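You operate a simulated robot arm through the tools that you are given. There is no shell and no other tool. Be economical: measure what you need, move in short steps, check, and stop when the job is done.

The job below is to be done with a simulated robot arm. You get a single attempt, and the scene is never put back.

## Task
Oil the top of the setting block with the felt dabber.
Fine: switch the gauge off; oil from the tin, over the whole top; dabber back, lid back on. All else stays. Set down upright: felt dabber. A coat counts when it lies all over at full strength: go over it till it gets no stronger.

The check looks at the end state, three seconds after you hand in, the way a careful person would. Anything else that was tipped, shoved, dropped, spilled or broken makes it a failure. A push-on lid holds only when it is set on centred and level and pressed home; a screw cap is set on level and turned clockwise until tight.

## Robot
A 5-joint arm with a two-finger parallel gripper, fixed in place. Base frame: the origin is at the foot of the arm, x ahead of it, y to its left, z up; the work surface is at about z = 0. Units: mm, rad, N and s.
With the tool pointing down near the work surface it reaches from about 260 to 600 mm from the base axis. Its first joint turns from -1.152 to 1.152 rad. The tool tilts only in the upright plane through the base axis and itself; it spins freely about its own axis. Payload 1.57 kg.
The tool frame sits at the grasp point between the pads (the TCP): z along the fingers, y along the line on which they close. The tips reach 30 mm beyond it. The gripper opens to 80 mm. The fingers are 17 mm wide and 12 mm thick; the gripper's body (40 by 82 mm) begins 80 mm behind the TCP.
Orientation is that of the tool frame in the base frame, as [roll, pitch, yaw] about the fixed x, y, z axes, in that order (R = Rz(yaw) Ry(pitch) Rx(roll)). With the fingers straight down and closing along the base's y, the tool's x points along the base's -x, its y along +y and its z along -z.

## Interface
- The arm moves only by the tool jog_arm. Its argument "targets" is text: rows parted by semicolons, each of 7 numbers parted by spaces: the shift along the tool's x, y, z in mm, then the turn, a rotation vector about the tool's x, y, z in rad, then the finger opening in mm, from 0 to 80. In form: tx ty tz rx ry rz grip; .... A call has 1 to 8 rows; each row is the pose to reach, as a shift and turn from the pose commanded when the call began, along the tool's axes at that moment. Rows are played at 5 a second. More than 50 mm and 0.15 rad between two rows, or a gripper value outside its range, and nothing of the call is played. Where a pose cannot be reached the arm comes as near as it can. A force on the tool above 40 N (or 10 N above the force at the start of the call, whichever is more), or a blocked arm, ends the call early, and 0.2 s more pass. Each finger travels about 153 mm/s and halts on what it meets, pressing with about 26 N; the grip force reading is that of the motor and also rises with nothing between the fingers. The clock runs only during rows and for 0.2 s after the last one: add rows that repeat a pose to give the fingers time. The reply holds the time, the measured pose of the TCP, the force on the tool along the base axes, the opening and the grip force, in the units named above and with some noise, with the torque about the TCP (base axes, N m) and any sound that the robot's microphone picked up.
- Cameras (640 x 400 px; columns grow to the right, rows downward): "scene" is fixed at [19.4, 378.7, 538.5]; the picture's right is [-0.90, -0.44, 0.00], its down [-0.18, 0.37, -0.91] and it looks along [0.40, -0.82, -0.41] (base axes); focal length 321 px, centre (320, 200). "wrist" rides on the gripper at [72, -7, -122] in the tool frame; the picture's right is [0.09, 1.00, 0.00], its down [-0.84, 0.08, -0.54] and it looks along [-0.54, 0.05, 0.84] (tool axes); focal length 238 px, centre (320, 200). There is no depth. A picture from a camera that has moved, and an enlarged one, comes with that camera's place and axes in the base frame and with its lens.
- camera(camera): a new picture of that camera. It takes no simulated time.
- close_up(camera, box): a new picture of the part [left, top, right, bottom] of that camera's present view, enlarged. It takes no simulated time.
- hand_in(): hands the job in; it is judged then, once.

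Go step by step. Nothing tells you positions but the pictures and the camera data: compare them with the known pose of the tool, close in by small moves and look again before you grip or let go. The budget is 120 turns and 64 pictures, counting those below and the enlarged ones. Unless the task says otherwise, let go and move clear before handing in, and close with one line.

The tools are called as a command line: name --argument value ..., lists and objects as JSON in quotes. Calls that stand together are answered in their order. jog_arm: Moves the arm, as the interface text tells. Its arguments: {"type":"object","properties":{"targets":{"type":"string"}},"required":["targets"]} The other tools are called the same way: camera (camera) takes a picture; close_up (camera, box) takes an enlarged picture of a part of a camera's view; hand_in () hands the job in.

At the start:

```text
time_s: 0.0
eef_pos: [354.6, 93.7, 375.0]
tcp_rot: [3.141, 0.0, -3.141]
force: [0.5, -0.1, 0.2]
moment: [-0.01, -0.02, 0.0]
grip_width: 80.1
grip_force: 0.0
```

scene: 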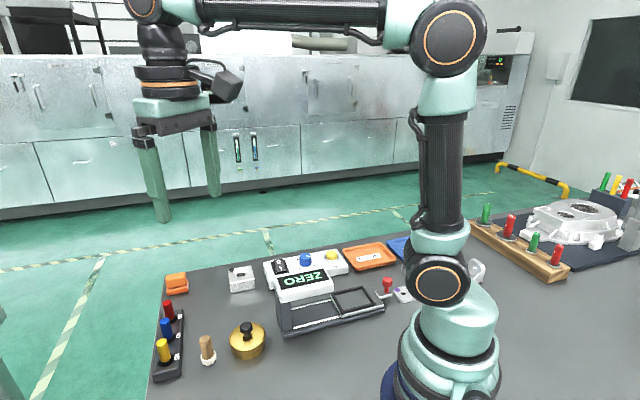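
wrist: 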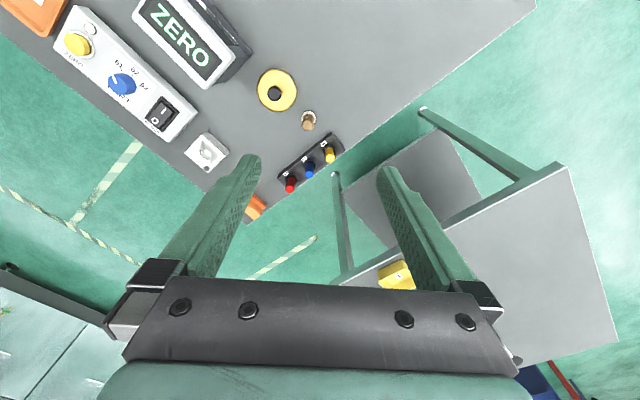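

I see a gold tin with a lid, a small wooden dabber beside it, a metal block and a gauge with a control box (rocker, blue knob, yellow button). I'll enlarge both views before moving.

close_up --camera "scene" --box '[140, 230, 300, 390]'

close_up --camera "scene" --box '[220, 230, 420, 340]'

close_up --camera "wrist" --box '[40, 0, 360, 200]'

```text
2.50 times, centred on (220, 310) of scene
camera zoom: at [19.4, 378.7, 538.5], right [-0.9, -0.44, 0.0], down [-0.18, 0.37, -0.91], along [0.4, -0.82, -0.41], focal length 803 px, centre (570, -75)
```

zoom: 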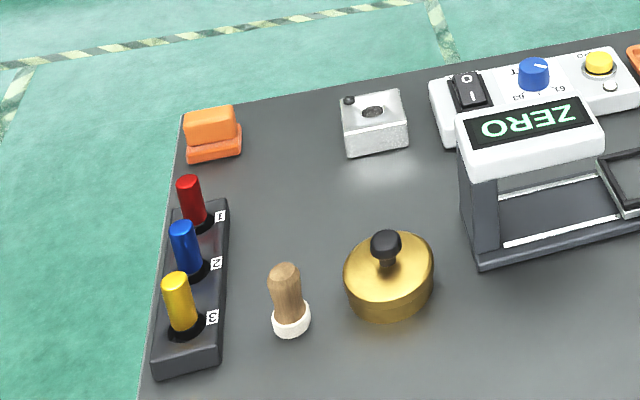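

```text
3.20 times, centred on (320, 285) of scene
camera zoom: at [19.4, 378.7, 538.5], right [-0.9, -0.44, 0.0], down [-0.18, 0.37, -0.91], along [0.4, -0.82, -0.41], focal length 1028 px, centre (320, -72)
```

zoom: 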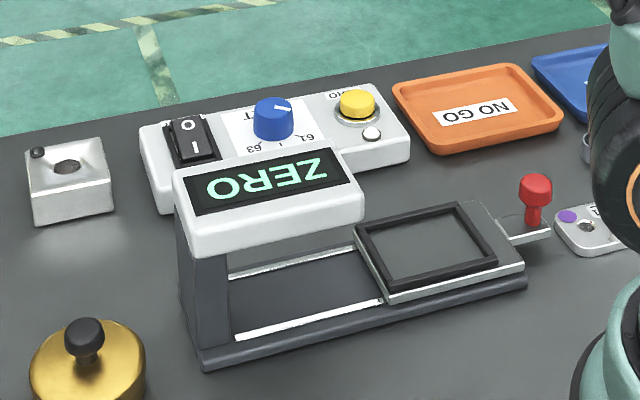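

```text
2.00 times, centred on (200, 100) of wrist
camera zoom: at [283.1, 86.8, 497.3], right [-0.09, 1.0, 0.0], down [0.84, 0.08, 0.54], along [0.54, 0.05, -0.84], focal length 477 px, centre (560, 400)
```

zoom: 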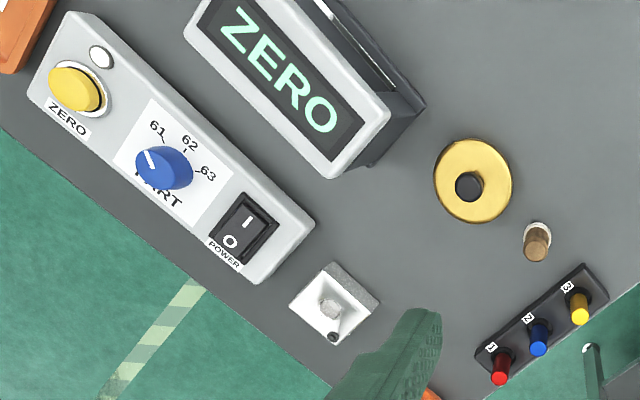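

The tin is around (357, 15), the dabber around (404, 76), the likely setting block around (490, -134) and the rocker around (415, -196). I'll go above the rocker with closed fingers, lined up with the control box, and look.

jog_arm --targets "-6.5 -39 25 0 0 0.112 0; -13 -78 50 0 0 0.224 0; -19.5 -117 75 0 0 0.336 0; -26 -156 100 0 0 0.448 0; -32.5 -195 125 0 0 0.56 0; -39 -234 150 0 0 0.672 0; -45 -274 175 0 0 0.785 0; -45 -274 175 0 0 0.785 0"

camera --camera "wrist"

camera --camera "scene"

```text
time_s: 1.8
eef_pos: [396.1, -181.3, 201.2]
tcp_rot: [3.141, -0.001, 2.356]
force: [-0.8, 0.1, 0.6]
moment: [-0.01, 0.02, 0.0]
grip_width: 0.0
grip_force: 21.3
```

```text
58 pictures are left
camera wrist: at [340.7, -135.0, 322.9], right [0.64, 0.77, 0.0], down [0.65, -0.54, 0.54], along [0.42, -0.35, -0.84], focal length 238 px, centre (320, 200)
```

wrist: 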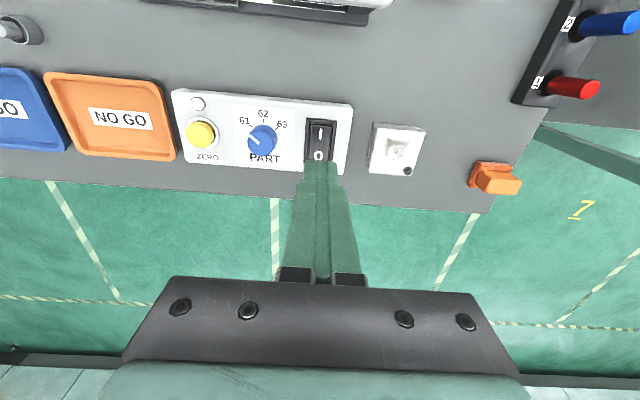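

```text
57 pictures are left
```

scene: 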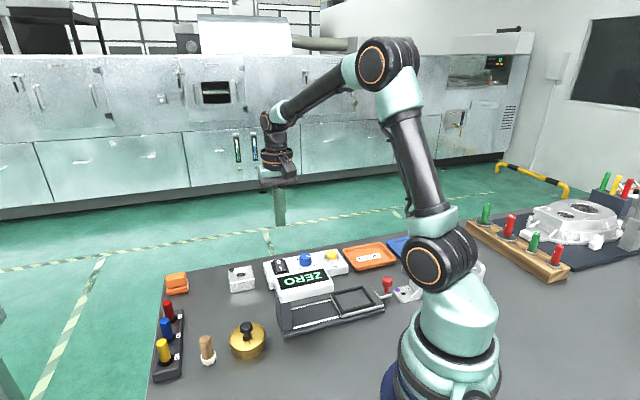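

The rocker lies just under the fingertips, with O on the far side. I'll enlarge it and the parts to the left.

close_up --camera "wrist" --box '[260, 80, 440, 192]'

close_up --camera "scene" --box '[370, 240, 490, 315]'

```text
3.56 times, centred on (350, 136) of wrist
camera zoom: at [340.7, -135.0, 322.9], right [0.64, 0.77, 0.0], down [0.65, -0.54, 0.54], along [0.42, -0.35, -0.84], focal length 848 px, centre (213, 428)
```

zoom: 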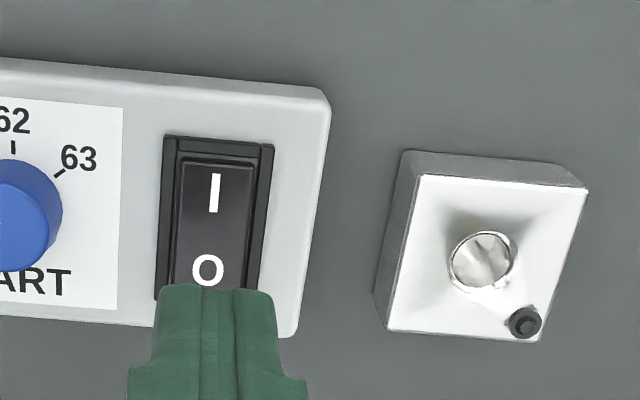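

```text
5.33 times, centred on (430, 278) of scene
camera zoom: at [19.4, 378.7, 538.5], right [-0.9, -0.44, 0.0], down [-0.18, 0.37, -0.91], along [0.4, -0.82, -0.41], focal length 1714 px, centre (-267, -213)
```

zoom: 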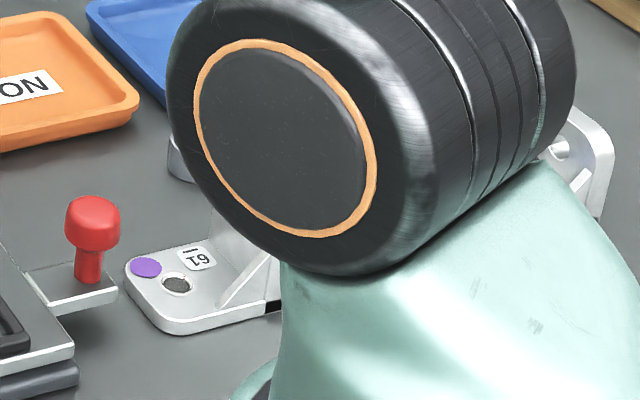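

The silver block with a hole and a corner stud is the setting block. The rocker's O end is at about (430, -212), so I'll move above it first.

jog_arm --targets "-24 1 35 0 0 0 0; -45.7 2 70 0 0 0 0; -45.7 2 106 0 0 0 0; -45.7 2 106 0 0 0 0"

close_up --camera "wrist" --box '[220, 80, 420, 205]'

```text
time_s: 2.8
eef_pos: [436.0, -213.4, 91.5]
tcp_rot: [3.141, 0.0, 2.357]
force: [0.0, 0.0, 0.4]
moment: [0.03, 0.03, 0.0]
grip_width: 0.0
grip_force: 21.0
```

```text
3.20 times, centred on (320, 142) of wrist
camera zoom: at [379.0, -166.2, 213.0], right [0.64, 0.77, 0.0], down [0.65, -0.54, 0.54], along [0.42, -0.35, -0.84], focal length 763 px, centre (320, 384)
```

zoom: 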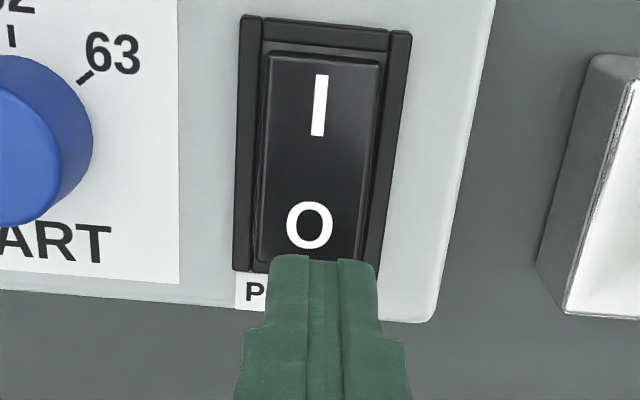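

The fingertips are slightly past the rocker's end. I'll pull back 5 mm and press down in small steps.

jog_arm --targets "5.3 -2.5 0 0 0 0 0; 5.3 -2.5 8 0 0 0 0; 5.3 -2.5 12 0 0 0 0; 5.3 -2.5 15 0 0 0 0; 5.3 -2.5 17 0 0 0 0; 5.3 -2.5 19 0 0 0 0"

close_up --camera "scene" --box '[220, 230, 380, 330]'

```text
time_s: 4.2
eef_pos: [428.5, -209.4, 74.3]
tcp_rot: [-3.141, 0.001, 2.356]
force: [0.1, 0.3, 0.1]
moment: [-0.01, 0.01, 0.04]
grip_width: 0.0
grip_force: 20.8
```

```text
4.00 times, centred on (300, 280) of scene
camera zoom: at [19.4, 378.7, 538.5], right [-0.9, -0.44, 0.0], down [-0.18, 0.37, -0.91], along [0.4, -0.82, -0.41], focal length 1285 px, centre (400, -120)
```

zoom: 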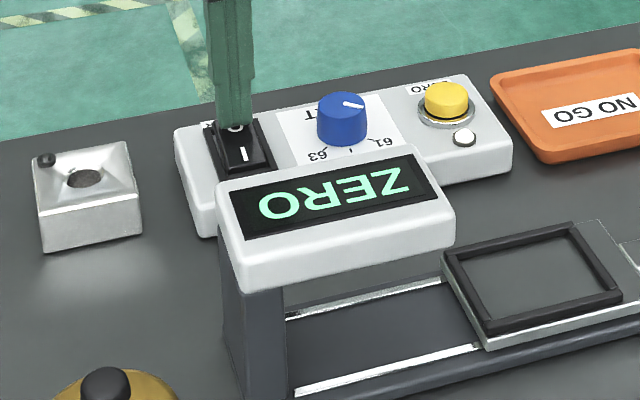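

Not touching yet; I'll keep going down.

jog_arm --targets "0 0 2 0 0 0 0; 0 0 4 0 0 0 0; 0 0 6 0 0 0 0; 0 0 8 0 0 0 0; 0 0 10 0 0 0 0; 0 0 12 0 0 0 0"

close_up --camera "scene" --box '[220, 230, 380, 330]'

```text
time_s: 5.5
eef_pos: [431.0, -210.5, 70.3]
tcp_rot: [3.139, 0.005, 2.358]
force: [-1.5, -0.4, 3.6]
moment: [-0.02, 0.04, -0.01]
grip_width: 0.0
grip_force: 21.2
stopped in row 6: the force on the tool passed its limit at 48 N (the readings are from after the stop); the commanded pose is now the measured one
```

```text
4.00 times, centred on (300, 280) of scene
camera zoom: at [19.4, 378.7, 538.4], right [-0.9, -0.44, 0.0], down [-0.18, 0.37, -0.91], along [0.4, -0.82, -0.41], focal length 1285 px, centre (400, -120)
```

zoom: 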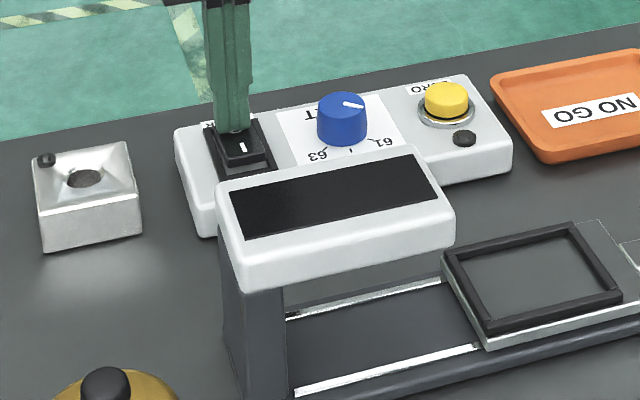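

The display and lamp are dark, so the gauge is off. I'll rise and look at the block from closer.

jog_arm --targets "0 0 -40 0 0 0 0; 0 0 -80 0 0 0 0; 19 28 -110 0 0 0 0; 38 56 -110 0 0 0 0; 57 84 -110 0 0 0 0; 57 84 -110 0 0 0 0"

camera --camera "wrist"

```text
time_s: 6.9
eef_pos: [450.9, -111.3, 180.9]
tcp_rot: [3.139, 0.006, 2.356]
force: [0.7, -0.3, -1.1]
moment: [0.01, -0.01, -0.02]
grip_width: 0.0
grip_force: 21.1
```

```text
51 pictures are left
camera wrist: at [393.8, -64.6, 301.5], right [0.64, 0.77, 0.0], down [0.64, -0.54, 0.55], along [0.42, -0.35, -0.84], focal length 238 px, centre (320, 200)
```

wrist: 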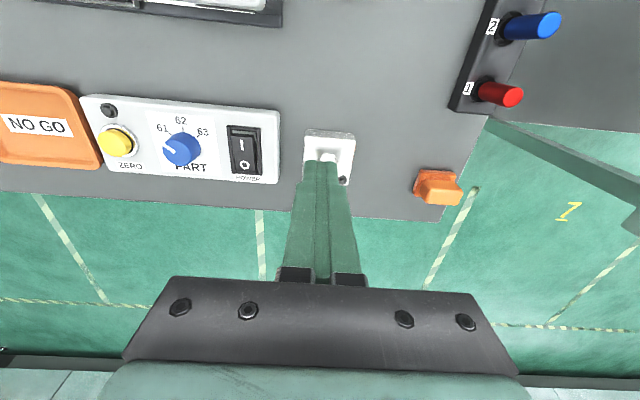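

The block is in view. Next I'll move over the tin with the fingers partly open to measure the tin and dabber.

jog_arm --targets "28 2 -2 0 0 -0.131 0; 56 4 -4 0 0 -0.262 0; 84 6 -6 0 0 -0.393 20; 112 8 -8 0 0 -0.524 40; 140 9 -9 0 0 -0.655 50; 168 11 -10 0 0 -0.785 50; 168 11 -10 0 0 -0.785 50"

camera --camera "wrist"

```text
time_s: 8.5
eef_pos: [339.9, 16.3, 189.2]
tcp_rot: [-3.14, 0.006, -3.14]
force: [-0.5, 0.1, -0.2]
moment: [0.01, 0.01, 0.02]
grip_width: 50.1
grip_force: 0.1
```

```text
50 pictures are left
camera wrist: at [266.0, 8.8, 310.5], right [-0.09, 1.0, 0.0], down [0.83, 0.08, 0.55], along [0.54, 0.05, -0.84], focal length 238 px, centre (320, 200)
```

wrist: 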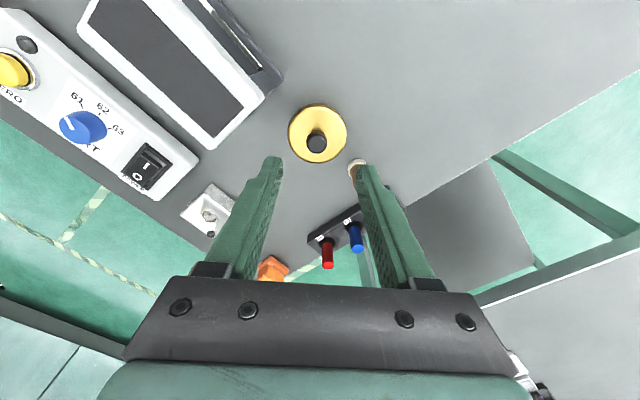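

close_up --camera "scene" --box '[190, 310, 280, 370]'

close_up --camera "wrist" --box '[270, 90, 370, 180]'

```text
6.67 times, centred on (235, 340) of scene
camera zoom: at [19.4, 378.7, 538.5], right [-0.9, -0.44, 0.0], down [-0.18, 0.37, -0.91], along [0.4, -0.82, -0.41], focal length 2142 px, centre (887, -733)
```

zoom: 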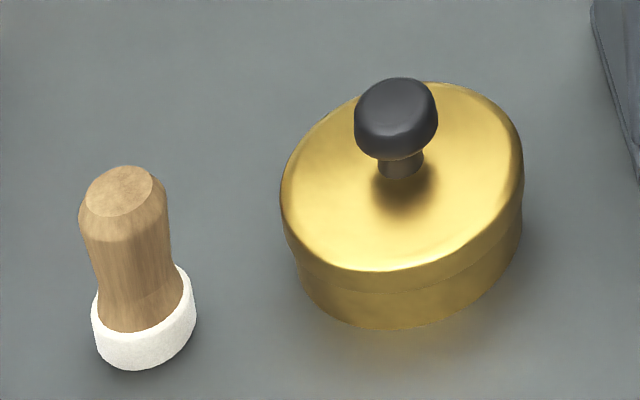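

```text
4.44 times, centred on (320, 135) of wrist
camera zoom: at [266.0, 8.8, 310.5], right [-0.09, 1.0, 0.0], down [0.83, 0.08, 0.55], along [0.54, 0.05, -0.84], focal length 1059 px, centre (320, 489)
```

zoom: 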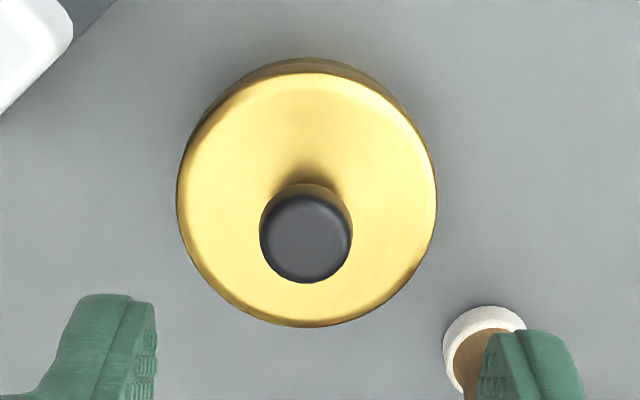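

The lid is a push-on cap about 70 mm across at about (359, 14), with its top at z≈25 and the knob's top at z≈50. I'll go down to just above the knob and check.

jog_arm --targets "-10 -1.5 30 0 0 0 50; -19 -2.7 60 0 0 0 50; -19 -2.7 90 0 0 0 50; -19 -2.7 90 0 0 0 50"

camera --camera "wrist"

close_up --camera "scene" --box '[190, 280, 290, 370]'

```text
time_s: 9.5
eef_pos: [358.3, 12.3, 99.5]
tcp_rot: [3.141, 0.005, 3.141]
force: [0.5, -0.2, 0.6]
moment: [-0.02, 0.0, 0.02]
grip_width: 50.1
grip_force: 0.1
```

```text
47 pictures are left
camera wrist: at [284.4, 4.5, 220.3], right [-0.09, 1.0, 0.0], down [0.83, 0.08, 0.55], along [0.54, 0.05, -0.84], focal length 238 px, centre (320, 200)
```

wrist: 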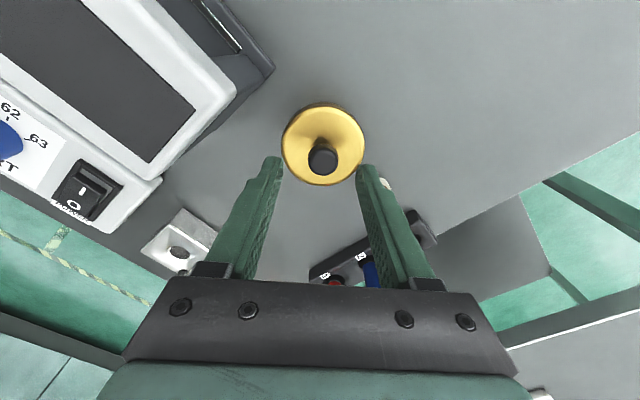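

```text
4.44 times, centred on (240, 325) of scene
camera zoom: at [19.4, 378.7, 538.5], right [-0.9, -0.44, 0.0], down [-0.18, 0.37, -0.91], along [0.4, -0.82, -0.41], focal length 1428 px, centre (676, -356)
```

zoom: 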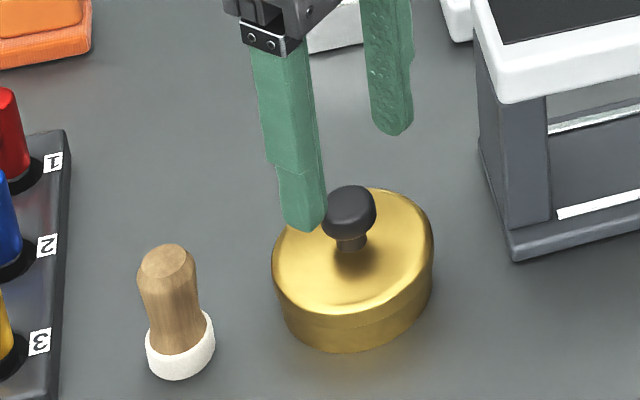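

The knob is centred between the fingers. I'll go down 38 mm and close on it.

jog_arm --targets "0 0 20 0 0 0 50; 0 0 34 0 0 0 50; 0 0 38 0 0 0 50; 0 0 38 0 0 0 50"

close_up --camera "scene" --box '[190, 280, 290, 370]'

```text
time_s: 10.5
eef_pos: [359.2, 12.3, 59.5]
tcp_rot: [-3.142, 0.006, 3.141]
force: [-0.3, -0.2, 0.2]
moment: [0.0, 0.01, 0.0]
grip_width: 50.1
grip_force: 0.0
```

```text
4.44 times, centred on (240, 325) of scene
camera zoom: at [19.4, 378.7, 538.5], right [-0.9, -0.44, 0.0], down [-0.18, 0.37, -0.91], along [0.4, -0.82, -0.41], focal length 1428 px, centre (676, -356)
```

zoom: 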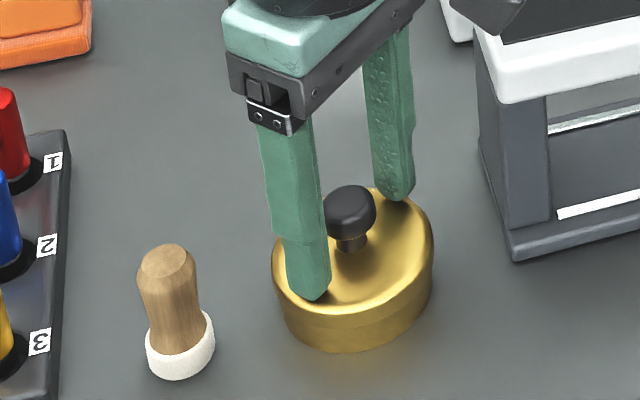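

jog_arm --targets "0 0 0 0 0 0 20; 0 0 0 0 0 0 10; 0 0 0 0 0 0 10"

close_up --camera "scene" --box '[190, 280, 290, 370]'

```text
time_s: 11.3
eef_pos: [359.9, 13.5, 61.2]
tcp_rot: [-3.141, 0.002, -3.139]
force: [0.4, 17.0, 5.7]
moment: [0.32, 0.02, 0.02]
grip_width: 25.7
grip_force: 8.9
```

```text
4.44 times, centred on (240, 325) of scene
camera zoom: at [19.3, 378.7, 538.5], right [-0.9, -0.44, 0.0], down [-0.18, 0.37, -0.91], along [0.4, -0.82, -0.41], focal length 1428 px, centre (676, -356)
```

zoom: 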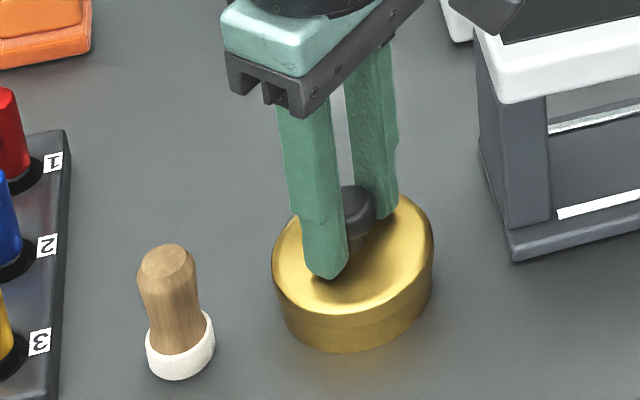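

The grip has one-sided pressure of 17 N along y, so the knob sits a bit toward +y. I'll ease the tool over in small steps.

jog_arm --targets "0 0.7 0 0 0 0 10; 0 1.4 0 0 0 0 10; 0 1.4 0 0 0 0 10"

```text
time_s: 12.1
eef_pos: [357.9, 13.7, 60.2]
tcp_rot: [-3.141, 0.004, 3.139]
force: [0.1, 0.7, 0.3]
moment: [-0.02, 0.0, 0.02]
grip_width: 23.1
grip_force: 26.1
heard: snap
```

It heard a snap and the grip is now 23 mm at full force with the side load gone. I'll check before lifting.

close_up --camera "scene" --box '[190, 280, 290, 370]'

```text
4.44 times, centred on (240, 325) of scene
camera zoom: at [19.4, 378.7, 538.5], right [-0.9, -0.44, 0.0], down [-0.18, 0.37, -0.91], along [0.4, -0.82, -0.41], focal length 1428 px, centre (676, -356)
```

zoom: 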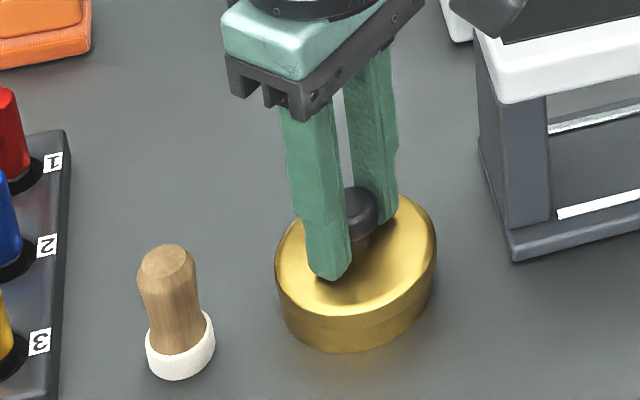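

The lid popped loose and the tin body did not move. I'll lift the lid straight up.

jog_arm --targets "0 0 -3 0 0 0 10; 0 0 -10 0 0 0 10; 0 0 -30 0 0 0 10; 0 0 -60 0 0 0 10; 0 0 -60 0 0 0 10"

close_up --camera "scene" --box '[180, 260, 300, 380]'

```text
time_s: 13.3
eef_pos: [358.0, 18.1, 120.7]
tcp_rot: [3.141, 0.005, -3.141]
force: [-0.2, 0.7, -0.4]
moment: [0.01, 0.01, 0.0]
grip_width: 22.9
grip_force: 25.8
```

```text
3.33 times, centred on (240, 320) of scene
camera zoom: at [19.4, 378.7, 538.5], right [-0.9, -0.44, 0.0], down [-0.18, 0.37, -0.91], along [0.4, -0.82, -0.41], focal length 1071 px, centre (587, -200)
```

zoom: 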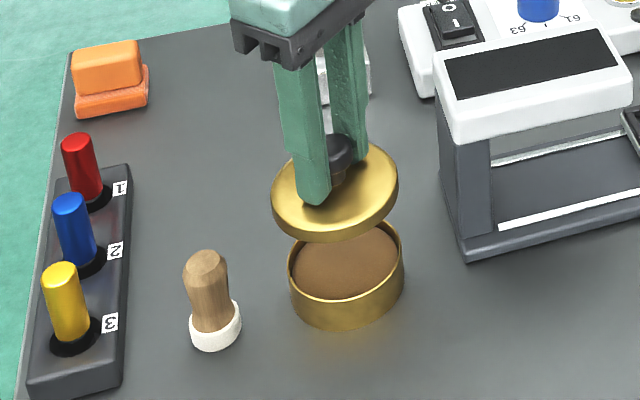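

The lid came off cleanly and the brown oil is visible in the tin. I'll set the lid down on the open table near (310, 90).

jog_arm --targets "16 25 0 0 0 0 10; 32 50 0 0 0 0 10; 48 74 0 0 0 0 10; 48 74 30 0 0 0 10; 48 74 55 0 0 0 10; 48 74 55 0 0 0 10"

close_up --camera "scene" --box '[180, 280, 300, 400]'

camera --camera "wrist"

```text
time_s: 14.7
eef_pos: [308.7, 90.2, 63.6]
tcp_rot: [3.14, 0.004, -3.141]
force: [-0.7, 0.4, -0.3]
moment: [-0.02, -0.02, 0.0]
grip_width: 22.9
grip_force: 26.0
```

```text
3.33 times, centred on (240, 340) of scene
camera zoom: at [19.4, 378.7, 538.5], right [-0.9, -0.44, 0.0], down [-0.18, 0.37, -0.91], along [0.4, -0.82, -0.41], focal length 1071 px, centre (587, -267)
```

zoom: 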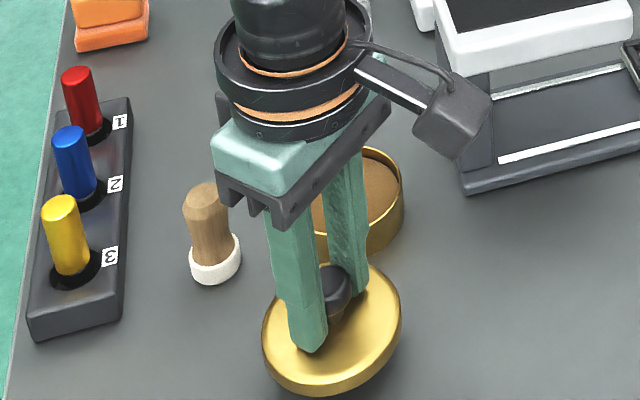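

```text
40 pictures are left
camera wrist: at [235.7, 83.2, 184.8], right [-0.09, 1.0, 0.0], down [0.83, 0.08, 0.55], along [0.54, 0.05, -0.84], focal length 238 px, centre (320, 200)
```

wrist: 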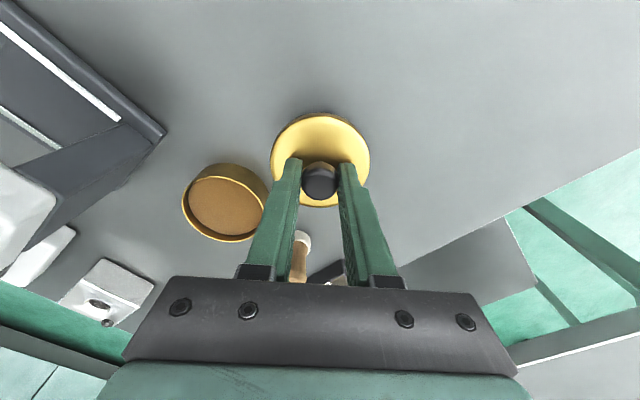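

The lid hangs level above free table. I'll lower it gently.

jog_arm --targets "0 0 4 0 0 0 10; 0 0 8 0 0 0 10; 0 0 10 0 0 0 10; 0 0 12 0 0 0 10"

```text
time_s: 15.7
eef_pos: [309.4, 87.5, 52.5]
tcp_rot: [-3.141, 0.003, 3.141]
force: [-0.8, -0.4, 0.0]
moment: [-0.02, 0.0, 0.02]
grip_width: 22.8
grip_force: 26.5
```

jog_arm --targets "0 0 1.5 0 0 0 10; 0 0 3 0 0 0 10; 0 0 4 0 0 0 10"

close_up --camera "scene" --box '[190, 320, 290, 400]'

```text
time_s: 16.5
eef_pos: [310.2, 88.7, 49.4]
tcp_rot: [3.14, 0.003, 3.141]
force: [-0.2, -0.3, -0.4]
moment: [0.0, 0.0, 0.02]
grip_width: 22.9
grip_force: 26.3
```

```text
5.00 times, centred on (240, 360) of scene
camera zoom: at [19.4, 378.7, 538.5], right [-0.9, -0.44, 0.0], down [-0.18, 0.37, -0.91], along [0.4, -0.82, -0.41], focal length 1607 px, centre (720, -600)
```

zoom: 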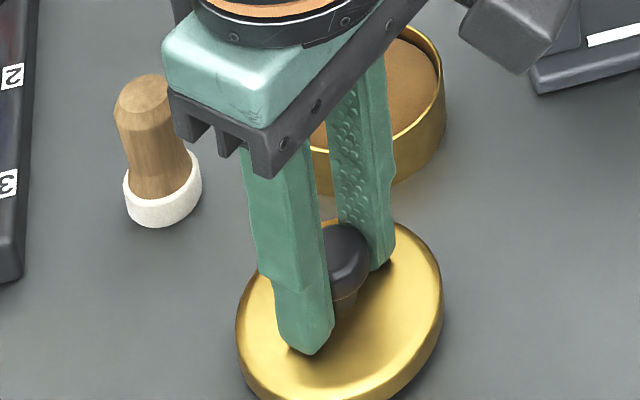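

jog_arm --targets "0 0 1 0 0 0 10; 0 0 2 0 0 0 10; 0 0 3 0 0 0 10; 0 0 4 0 0 0 10"

```text
time_s: 17.5
eef_pos: [311.1, 88.5, 43.9]
tcp_rot: [3.141, 0.003, -3.141]
force: [1.0, 0.0, 0.3]
moment: [-0.01, 0.0, 0.04]
grip_width: 23.0
grip_force: 26.1
```

jog_arm --targets "0 0 1 0 0 0 10; 0 0 2 0 0 0 10; 0 0 3 0 0 0 10"

close_up --camera "scene" --box '[190, 320, 290, 400]'

```text
time_s: 18.3
eef_pos: [310.0, 88.3, 41.0]
tcp_rot: [3.141, 0.004, -3.14]
force: [0.4, 0.3, -0.3]
moment: [0.0, 0.0, -0.04]
grip_width: 23.0
grip_force: 26.3
```

```text
5.00 times, centred on (240, 360) of scene
camera zoom: at [19.4, 378.7, 538.5], right [-0.9, -0.44, 0.0], down [-0.18, 0.37, -0.91], along [0.4, -0.82, -0.41], focal length 1607 px, centre (720, -600)
```

zoom: 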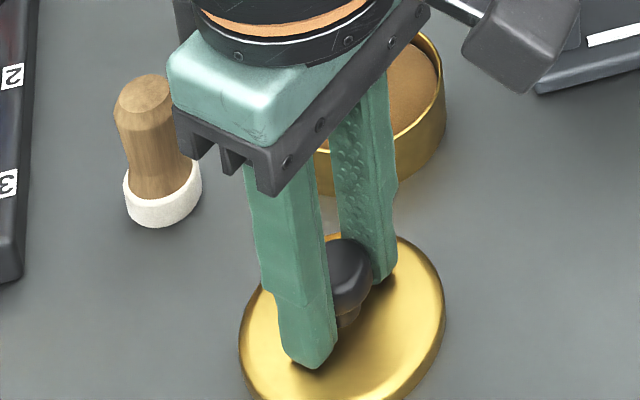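

jog_arm --targets "0 0 1 0 0 0 10; 0 0 2 0 0 0 10; 0 0 3 0 0 0 10"

```text
time_s: 19.1
eef_pos: [310.6, 89.5, 38.9]
tcp_rot: [3.14, 0.004, 3.141]
force: [0.4, 0.5, 0.7]
moment: [-0.02, 0.01, 0.02]
grip_width: 23.1
grip_force: 26.3
```

jog_arm --targets "0 0 1 0 0 0 10; 0 0 2 0 0 0 10; 0 0 3 0 0 0 10"

close_up --camera "scene" --box '[200, 330, 290, 400]'

```text
time_s: 19.9
eef_pos: [310.2, 90.3, 36.5]
tcp_rot: [3.14, 0.004, -3.141]
force: [-2.4, -3.9, 12.8]
moment: [-0.15, -0.07, -0.04]
grip_width: 23.1
grip_force: 25.6
```

```text
5.71 times, centred on (245, 365) of scene
camera zoom: at [19.3, 378.7, 538.5], right [-0.9, -0.44, 0.0], down [-0.18, 0.37, -0.91], along [0.4, -0.82, -0.41], focal length 1836 px, centre (749, -743)
```

zoom: 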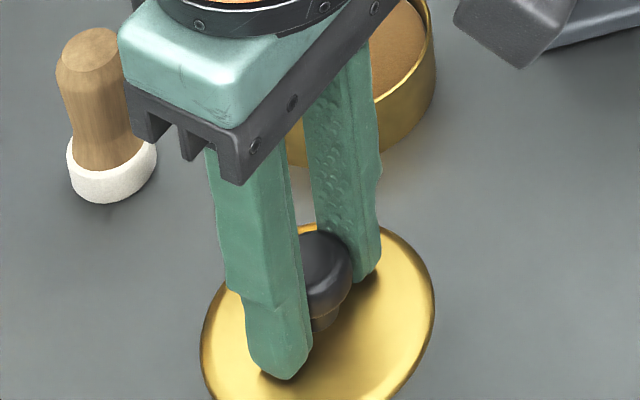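

The lid rests on the table (12.8 N at TCP z≈36.5). I'll let go, rise straight up and look.

jog_arm --targets "0 0 -0.5 0 0 0 30; 0 0 -0.5 0 0 0 50; 0 0 -0.5 0 0 0 50; 0 0 -40 0 0 0 50; 0 0 -80 0 0 0 50; 0 0 -110 0 0 0 50; 0 0 -110 0 0 0 50"

camera --camera "wrist"

```text
time_s: 21.5
eef_pos: [307.5, 87.8, 143.9]
tcp_rot: [3.139, 0.002, 3.14]
force: [-0.6, -0.6, 1.1]
moment: [0.0, -0.01, 0.0]
grip_width: 50.0
grip_force: 0.0
```

```text
36 pictures are left
camera wrist: at [234.9, 81.2, 264.4], right [-0.09, 1.0, 0.0], down [0.84, 0.08, 0.54], along [0.54, 0.05, -0.84], focal length 238 px, centre (320, 200)
```

wrist: 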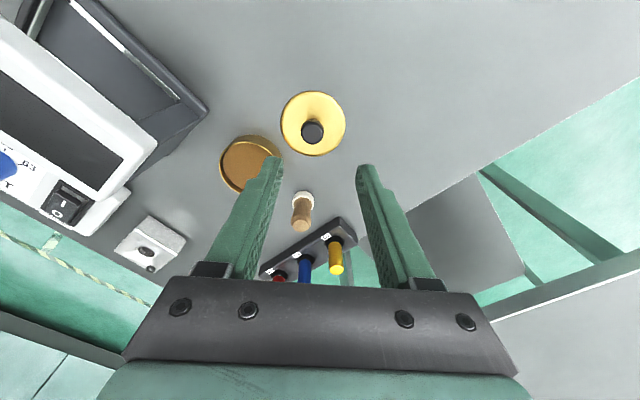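

The lid stands flat on the table. The dabber is at about (402, 76), so I'll move above it.

jog_arm --targets "-31 -4 5 0 0 0 50; -62 -8 10 0 0 0 50; -93.5 -12 14 0 0 0 50; -93.5 -12 14 0 0 0 50"

camera --camera "wrist"

close_up --camera "scene" --box '[160, 290, 280, 400]'

```text
time_s: 22.5
eef_pos: [402.7, 76.3, 131.5]
tcp_rot: [3.141, 0.002, -3.141]
force: [0.4, -0.3, -0.2]
moment: [-0.04, -0.03, 0.0]
grip_width: 50.0
grip_force: 0.1
```

```text
35 pictures are left
camera wrist: at [329.4, 69.5, 252.4], right [-0.09, 1.0, 0.0], down [0.83, 0.08, 0.55], along [0.54, 0.05, -0.84], focal length 238 px, centre (320, 200)
```

wrist: 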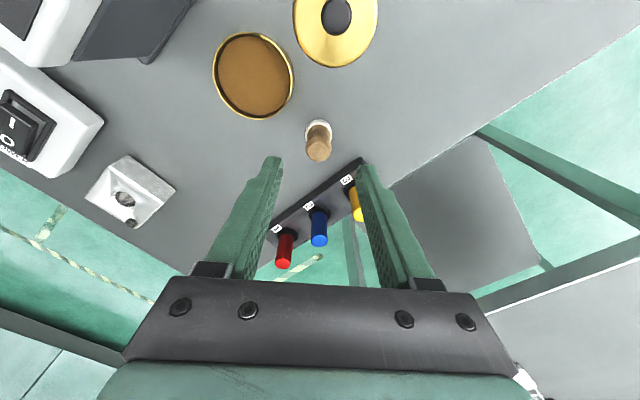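

```text
3.64 times, centred on (220, 345) of scene
camera zoom: at [19.4, 378.7, 538.5], right [-0.9, -0.44, 0.0], down [-0.18, 0.37, -0.91], along [0.4, -0.82, -0.41], focal length 1168 px, centre (684, -327)
```

zoom: 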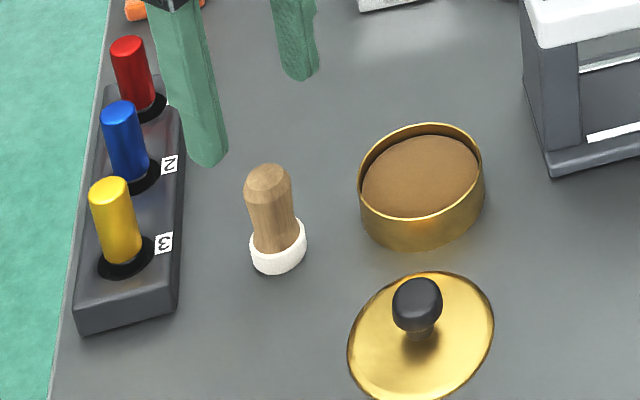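

The dabber is nearly centred, about 2 mm toward -y. I'll go down around the handle and check.

jog_arm --targets "0 -2 20 0 0 0 50; 0 -2 45 0 0 0 50; 0 -2 70 0 0 0 50; 0 -2 81 0 0 0 50; 0 -2 81 0 0 0 50"

close_up --camera "wrist" --box '[240, 100, 400, 240]'

close_up --camera "scene" --box '[160, 290, 280, 400]'

```text
time_s: 23.7
eef_pos: [405.1, 75.0, 52.6]
tcp_rot: [-3.141, 0.005, -3.141]
force: [0.4, -0.1, -0.1]
moment: [-0.04, 0.01, -0.04]
grip_width: 50.0
grip_force: 0.0
```

```text
2.86 times, centred on (320, 170) of wrist
camera zoom: at [331.1, 68.4, 173.8], right [-0.09, 1.0, 0.0], down [0.83, 0.08, 0.55], along [0.54, 0.05, -0.84], focal length 681 px, centre (320, 286)
```

zoom: 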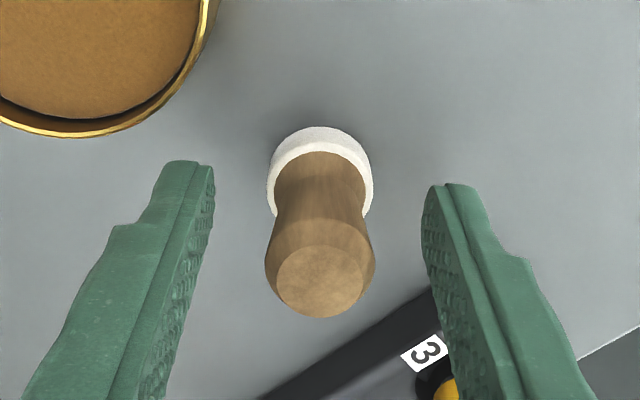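

```text
3.64 times, centred on (220, 345) of scene
camera zoom: at [19.4, 378.7, 538.5], right [-0.9, -0.44, 0.0], down [-0.18, 0.37, -0.91], along [0.4, -0.82, -0.41], focal length 1168 px, centre (684, -327)
```

zoom: 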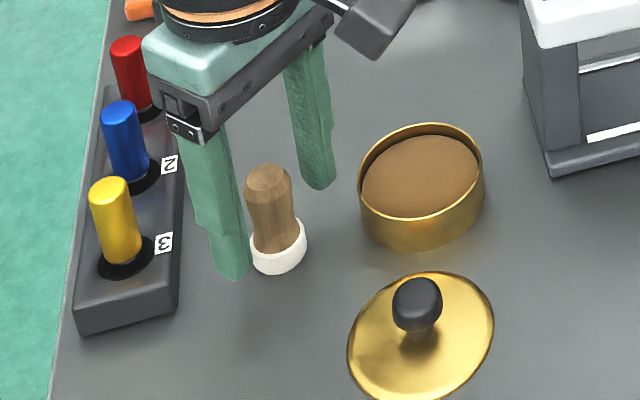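

The handle is well centred between the fingers. I'll close on it.

jog_arm --targets "0 0 0 0 0 0 35; 0 0 0 0 0 0 25; 0 0 0 0 0 0 10; 0 0 0 0 0 0 10"

close_up --camera "scene" --box '[160, 290, 280, 400]'

```text
time_s: 24.7
eef_pos: [404.2, 73.6, 53.4]
tcp_rot: [3.141, 0.004, -3.141]
force: [0.7, 0.4, -0.4]
moment: [0.01, -0.03, -0.02]
grip_width: 19.9
grip_force: 26.4
```

```text
3.64 times, centred on (220, 345) of scene
camera zoom: at [19.4, 378.7, 538.5], right [-0.9, -0.44, 0.0], down [-0.18, 0.37, -0.91], along [0.4, -0.82, -0.41], focal length 1168 px, centre (684, -327)
```

zoom: 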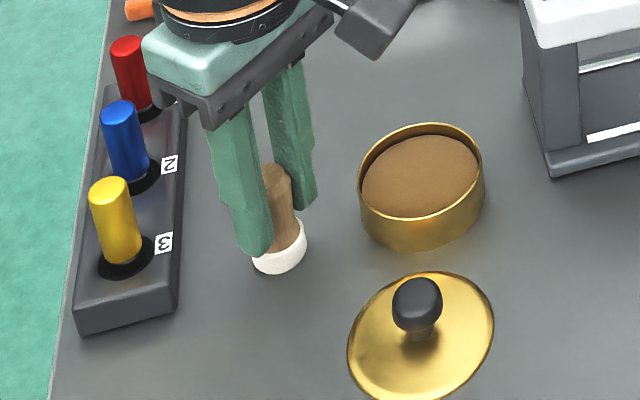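

The dabber is held (home TCP ≈ (404, 74.5, 52.5)). I'll lift it and carry it over the tin.

jog_arm --targets "0 0 -30 0 0 0 10; 0 0 -60 0 0 0 10; 16 -20 -60 0 0 0 10; 32 -40 -60 0 0 0 10; 47 -60 -60 0 0 0 10; 47 -60 -40 0 0 0 10; 47 -60 -40 0 0 0 10"

close_up --camera "scene" --box '[180, 280, 300, 390]'

camera --camera "wrist"

```text
time_s: 26.3
eef_pos: [356.5, 14.5, 91.2]
tcp_rot: [3.14, 0.006, -3.141]
force: [-0.2, 0.2, -0.6]
moment: [0.0, 0.01, -0.03]
grip_width: 20.5
grip_force: 25.9
```

```text
3.64 times, centred on (240, 335) of scene
camera zoom: at [19.4, 378.7, 538.5], right [-0.9, -0.44, 0.0], down [-0.18, 0.37, -0.91], along [0.4, -0.82, -0.41], focal length 1168 px, centre (611, -291)
```

zoom: 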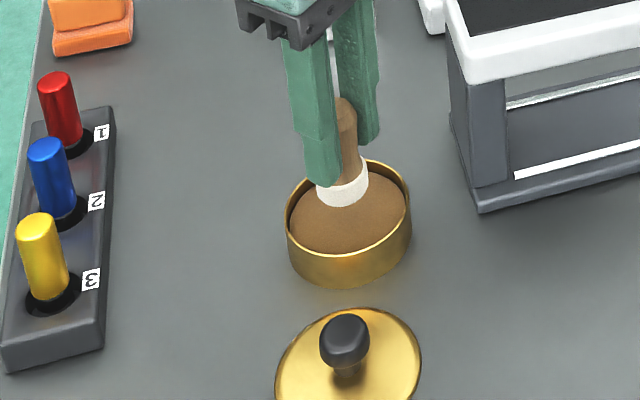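

```text
29 pictures are left
camera wrist: at [282.9, 9.1, 212.9], right [-0.09, 1.0, 0.0], down [0.83, 0.08, 0.55], along [0.54, 0.05, -0.84], focal length 238 px, centre (320, 200)
```

wrist: 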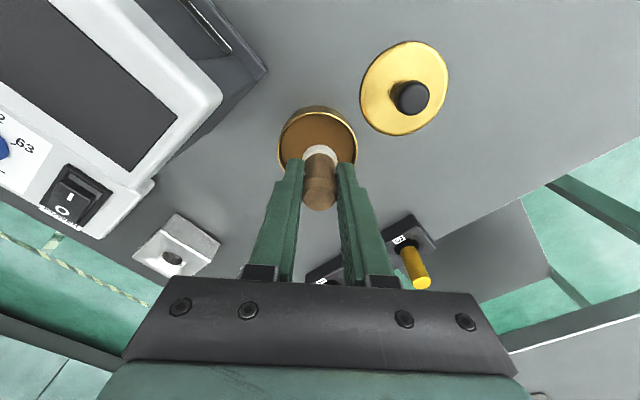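

The dabber is over the middle of the tin. I'll lower it until it touches the oil.

jog_arm --targets "0 0 6 0 0 0 10; 0 0 12 0 0 0 10; 0 0 16 0 0 0 10; 0 0 19 0 0 0 10; 0 0 21 0 0 0 10; 0 0 23 0 0 0 10"

close_up --camera "scene" --box '[180, 280, 300, 390]'

```text
time_s: 27.7
eef_pos: [357.2, 14.6, 67.9]
tcp_rot: [-3.141, 0.007, -3.141]
force: [-5.5, 0.5, 22.7]
moment: [0.03, 0.17, -0.01]
grip_width: 20.6
grip_force: 25.6
```

```text
3.64 times, centred on (240, 335) of scene
camera zoom: at [19.3, 378.7, 538.5], right [-0.9, -0.44, 0.0], down [-0.18, 0.37, -0.91], along [0.4, -0.82, -0.41], focal length 1168 px, centre (611, -291)
```

zoom: 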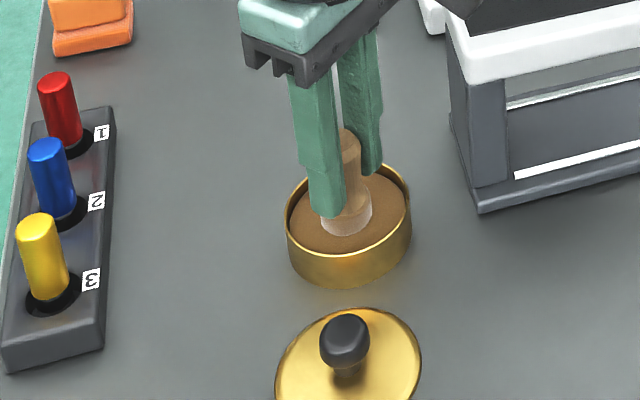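

The felt pressed into the oil with 22 N. I'll lift and carry it to beside the block for a close look at its top and corner stud.

jog_arm --targets "0 0 -28 0 0 0 10; 0 0 -56 0 0 0 10; -29 -18 -56 0 0 0.131 10; -58 -37 -56 0 0 0.262 10; -88 -55 -56 0 0 0.393 10; -117 -74 -56 0 0 0.524 10; -146 -92 -56 0 0 0.655 10; -175 -110 -56 0 0 0.785 10"

camera --camera "wrist"

close_up --camera "scene" --box '[205, 220, 285, 300]'

```text
time_s: 29.5
eef_pos: [531.1, -95.3, 122.0]
tcp_rot: [3.14, 0.003, 2.354]
force: [-0.1, -0.3, -0.2]
moment: [0.0, 0.02, 0.0]
grip_width: 20.6
grip_force: 25.9
```

```text
27 pictures are left
camera wrist: at [475.4, -49.3, 242.4], right [0.64, 0.77, 0.0], down [0.64, -0.54, 0.54], along [0.42, -0.35, -0.84], focal length 238 px, centre (320, 200)
```

wrist: 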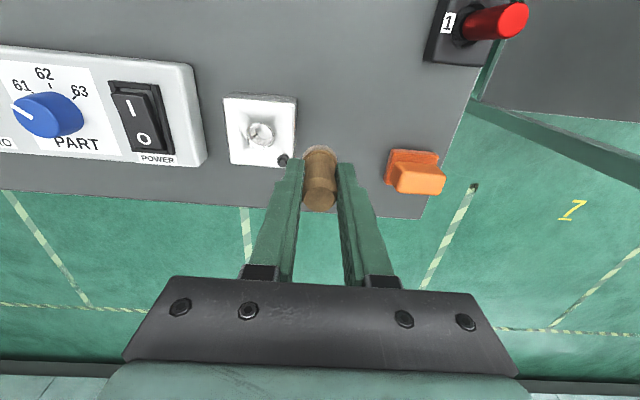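

```text
5.00 times, centred on (245, 260) of scene
camera zoom: at [19.3, 378.7, 538.5], right [-0.9, -0.44, 0.0], down [-0.18, 0.37, -0.91], along [0.4, -0.82, -0.41], focal length 1607 px, centre (695, -100)
```

zoom: 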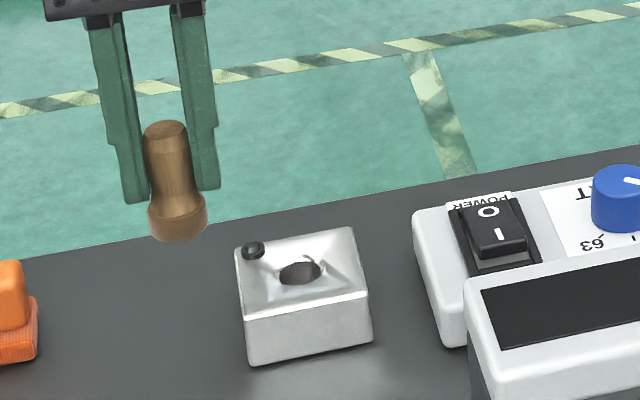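

The felt is oil-brown. The block top is about 60×60 mm centred near (493.3, -135), with the raised stud at its far corner, which I'll steer around. I'll move over the near-left part and touch down gently.

jog_arm --targets "4 -33 0 0 0 0 10; 10.7 -66.8 0 0 0 0 10; 10.7 -66.8 16 0 0 0 10; 10.7 -66.8 30 0 0 0 10; 10.7 -66.8 33 0 0 0 10; 10.7 -66.8 35 0 0 0 10"

close_up --camera "scene" --box '[205, 220, 285, 300]'

```text
time_s: 30.9
eef_pos: [475.6, -137.0, 89.0]
tcp_rot: [3.14, 0.003, 2.356]
force: [0.0, -0.4, -1.9]
moment: [0.01, 0.01, -0.01]
grip_width: 20.4
grip_force: 26.1
```

```text
5.00 times, centred on (245, 260) of scene
camera zoom: at [19.4, 378.7, 538.5], right [-0.9, -0.44, 0.0], down [-0.18, 0.37, -0.91], along [0.4, -0.82, -0.41], focal length 1607 px, centre (695, -100)
```

zoom: 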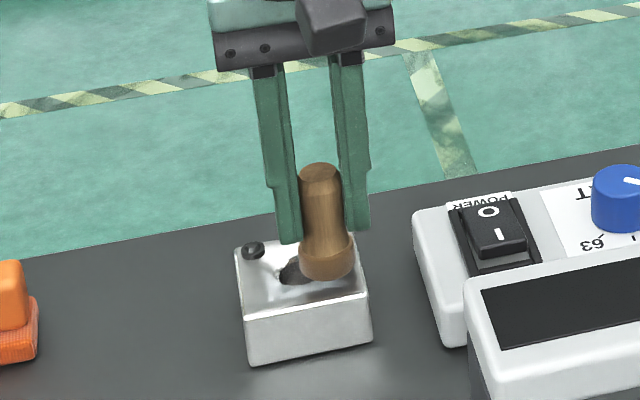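

jog_arm --targets "0 0 1 0 0 0 10; 0 0 2 0 0 0 10; 0 0 3 0 0 0 10; 0 0 4 0 0 0 10"

```text
time_s: 31.9
eef_pos: [475.9, -134.6, 85.7]
tcp_rot: [3.137, 0.004, 2.356]
force: [-0.1, 0.3, 0.2]
moment: [-0.04, 0.03, 0.0]
grip_width: 20.3
grip_force: 25.7
```

jog_arm --targets "0 0 0.7 0 0 0 10; 0 0 1.4 0 0 0 10; 0 0 2.1 0 0 0 10; 0 0 2.8 0 0 0 10"

```text
time_s: 32.9
eef_pos: [476.5, -134.5, 84.5]
tcp_rot: [3.138, 0.005, 2.359]
force: [-6.1, 4.6, 17.5]
moment: [0.1, 0.33, 0.0]
grip_width: 20.5
grip_force: 25.9
```

Contact with 17 N. I'll ease off by about 1 mm and make a first slow stroke along the near edge, then look.

jog_arm --targets "10 -9 -0.9 0 0 0 10; 10 2 -0.9 0 0 0 10; 10 13 -0.9 0 0 0 10; 10 24 -0.9 0 0 0 10; 10 35 -0.9 0 0 0 10; 0 35 -0.9 0 0 0 10; 0 24 -0.9 0 0 0 10; 0 13 -0.9 0 0 0 10"

close_up --camera "scene" --box '[205, 220, 285, 300]'

```text
time_s: 34.7
eef_pos: [486.7, -125.2, 84.3]
tcp_rot: [3.136, 0.007, 2.358]
force: [4.2, 2.8, 8.5]
moment: [0.16, -0.21, -0.01]
grip_width: 20.5
grip_force: 26.2
```

```text
5.00 times, centred on (245, 260) of scene
camera zoom: at [19.3, 378.7, 538.4], right [-0.9, -0.44, 0.0], down [-0.18, 0.37, -0.91], along [0.4, -0.82, -0.41], focal length 1607 px, centre (695, -100)
```

zoom: 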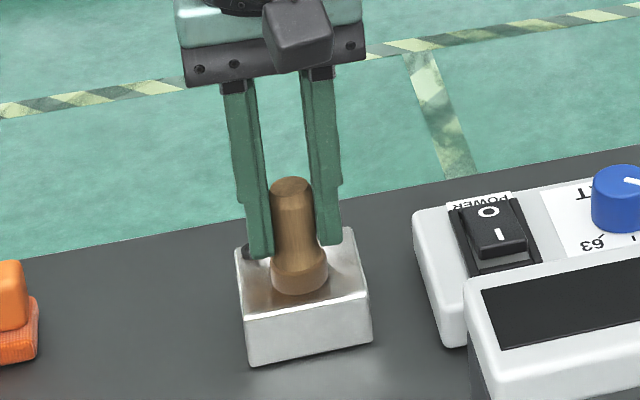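

The oil shows and the block has not moved. I'll continue with the middle rows.

jog_arm --targets "0 -12 0 0 0 0 10; 0 -23 0 0 0 0 10; -12 -23 0 0 0 0 10; -12 -12 0 0 0 0 10; -12 -1 0 0 0 0 10; -12 10 0 0 0 0 10; -10.5 20 0 0 0 0 10; -12 8 0 0 0 0 10"

```text
time_s: 36.5
eef_pos: [501.2, -127.6, 84.0]
tcp_rot: [3.138, 0.008, 2.359]
force: [2.7, 2.5, 6.2]
moment: [0.11, -0.19, 0.08]
grip_width: 20.7
grip_force: 26.2
```

jog_arm --targets "-7 -4 0 0 0 0 10; -10 -17 0 0 0 0 10; -10 -31 0 0 0 0 10; -22 -31 0 0 0 0 10; -22 -21 0 0 0 0 10; -22 -10 0 0 0 0 10; -22 -21 0 0 0 0 10; -12 -21 0 0 0 0 10"

close_up --camera "scene" --box '[205, 220, 285, 300]'

```text
time_s: 38.3
eef_pos: [492.5, -152.5, 83.4]
tcp_rot: [3.138, 0.007, 2.356]
force: [0.8, -2.6, 4.8]
moment: [-0.15, -0.07, 0.02]
grip_width: 20.5
grip_force: 26.1
```

```text
5.00 times, centred on (245, 260) of scene
camera zoom: at [19.4, 378.7, 538.4], right [-0.9, -0.44, 0.0], down [-0.18, 0.37, -0.91], along [0.4, -0.82, -0.41], focal length 1607 px, centre (695, -100)
```

zoom: 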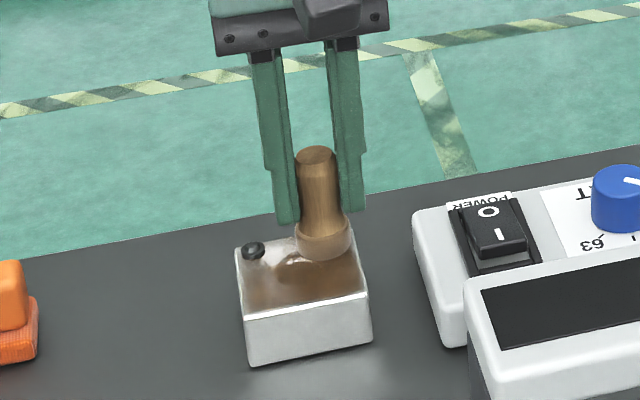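

The coat is taking. I'll lift and view the whole top from the side position.

jog_arm --targets "0 0 -20 0 0 0 10; 0 0 -40 0 0 0 10; 0 34 -40 0 0 0 10; 12 67 -40 0 0 0 10; 12 67 -40 0 0 0 10"

close_up --camera "wrist" --box '[200, 80, 340, 200]'

```text
time_s: 39.5
eef_pos: [530.9, -98.2, 125.7]
tcp_rot: [3.139, 0.004, 2.356]
force: [0.0, 0.6, -0.6]
moment: [-0.01, 0.0, -0.02]
grip_width: 20.5
grip_force: 25.9
```

```text
3.33 times, centred on (270, 140) of wrist
camera zoom: at [474.2, -52.1, 245.5], right [0.64, 0.77, 0.0], down [0.64, -0.54, 0.55], along [0.42, -0.35, -0.84], focal length 794 px, centre (487, 400)
```

zoom: 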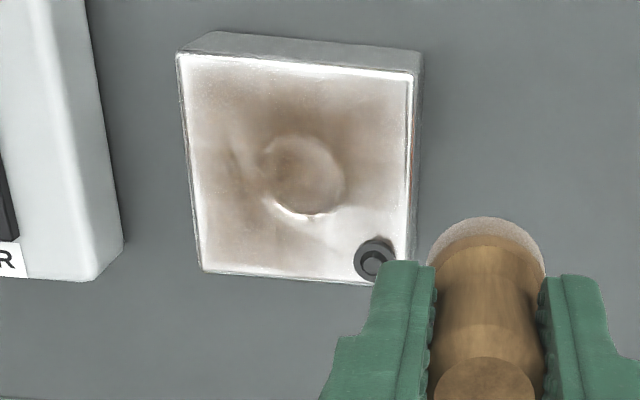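

The coat is patchy and faint at the edges, and the felt looks half spent. I'll go back to the tin for more oil.

jog_arm --targets "40.5 -9 0 0 0 0 10; 81 -18 0 0 0 0 10; 121.5 -27 0 0 0 0 10; 162 -36 0 0 0 0 10; 202 -44.5 0 0 0 0 10; 202 -44.5 28 0 0 0 10; 202 -44.5 50 0 0 0 10; 202 -44.5 56 0 0 0 10"

```text
time_s: 41.3
eef_pos: [359.0, 14.4, 69.1]
tcp_rot: [3.14, 0.003, 2.358]
force: [-11.1, -3.5, 37.8]
moment: [-0.44, 0.37, -0.06]
grip_width: 20.3
grip_force: 25.5
```

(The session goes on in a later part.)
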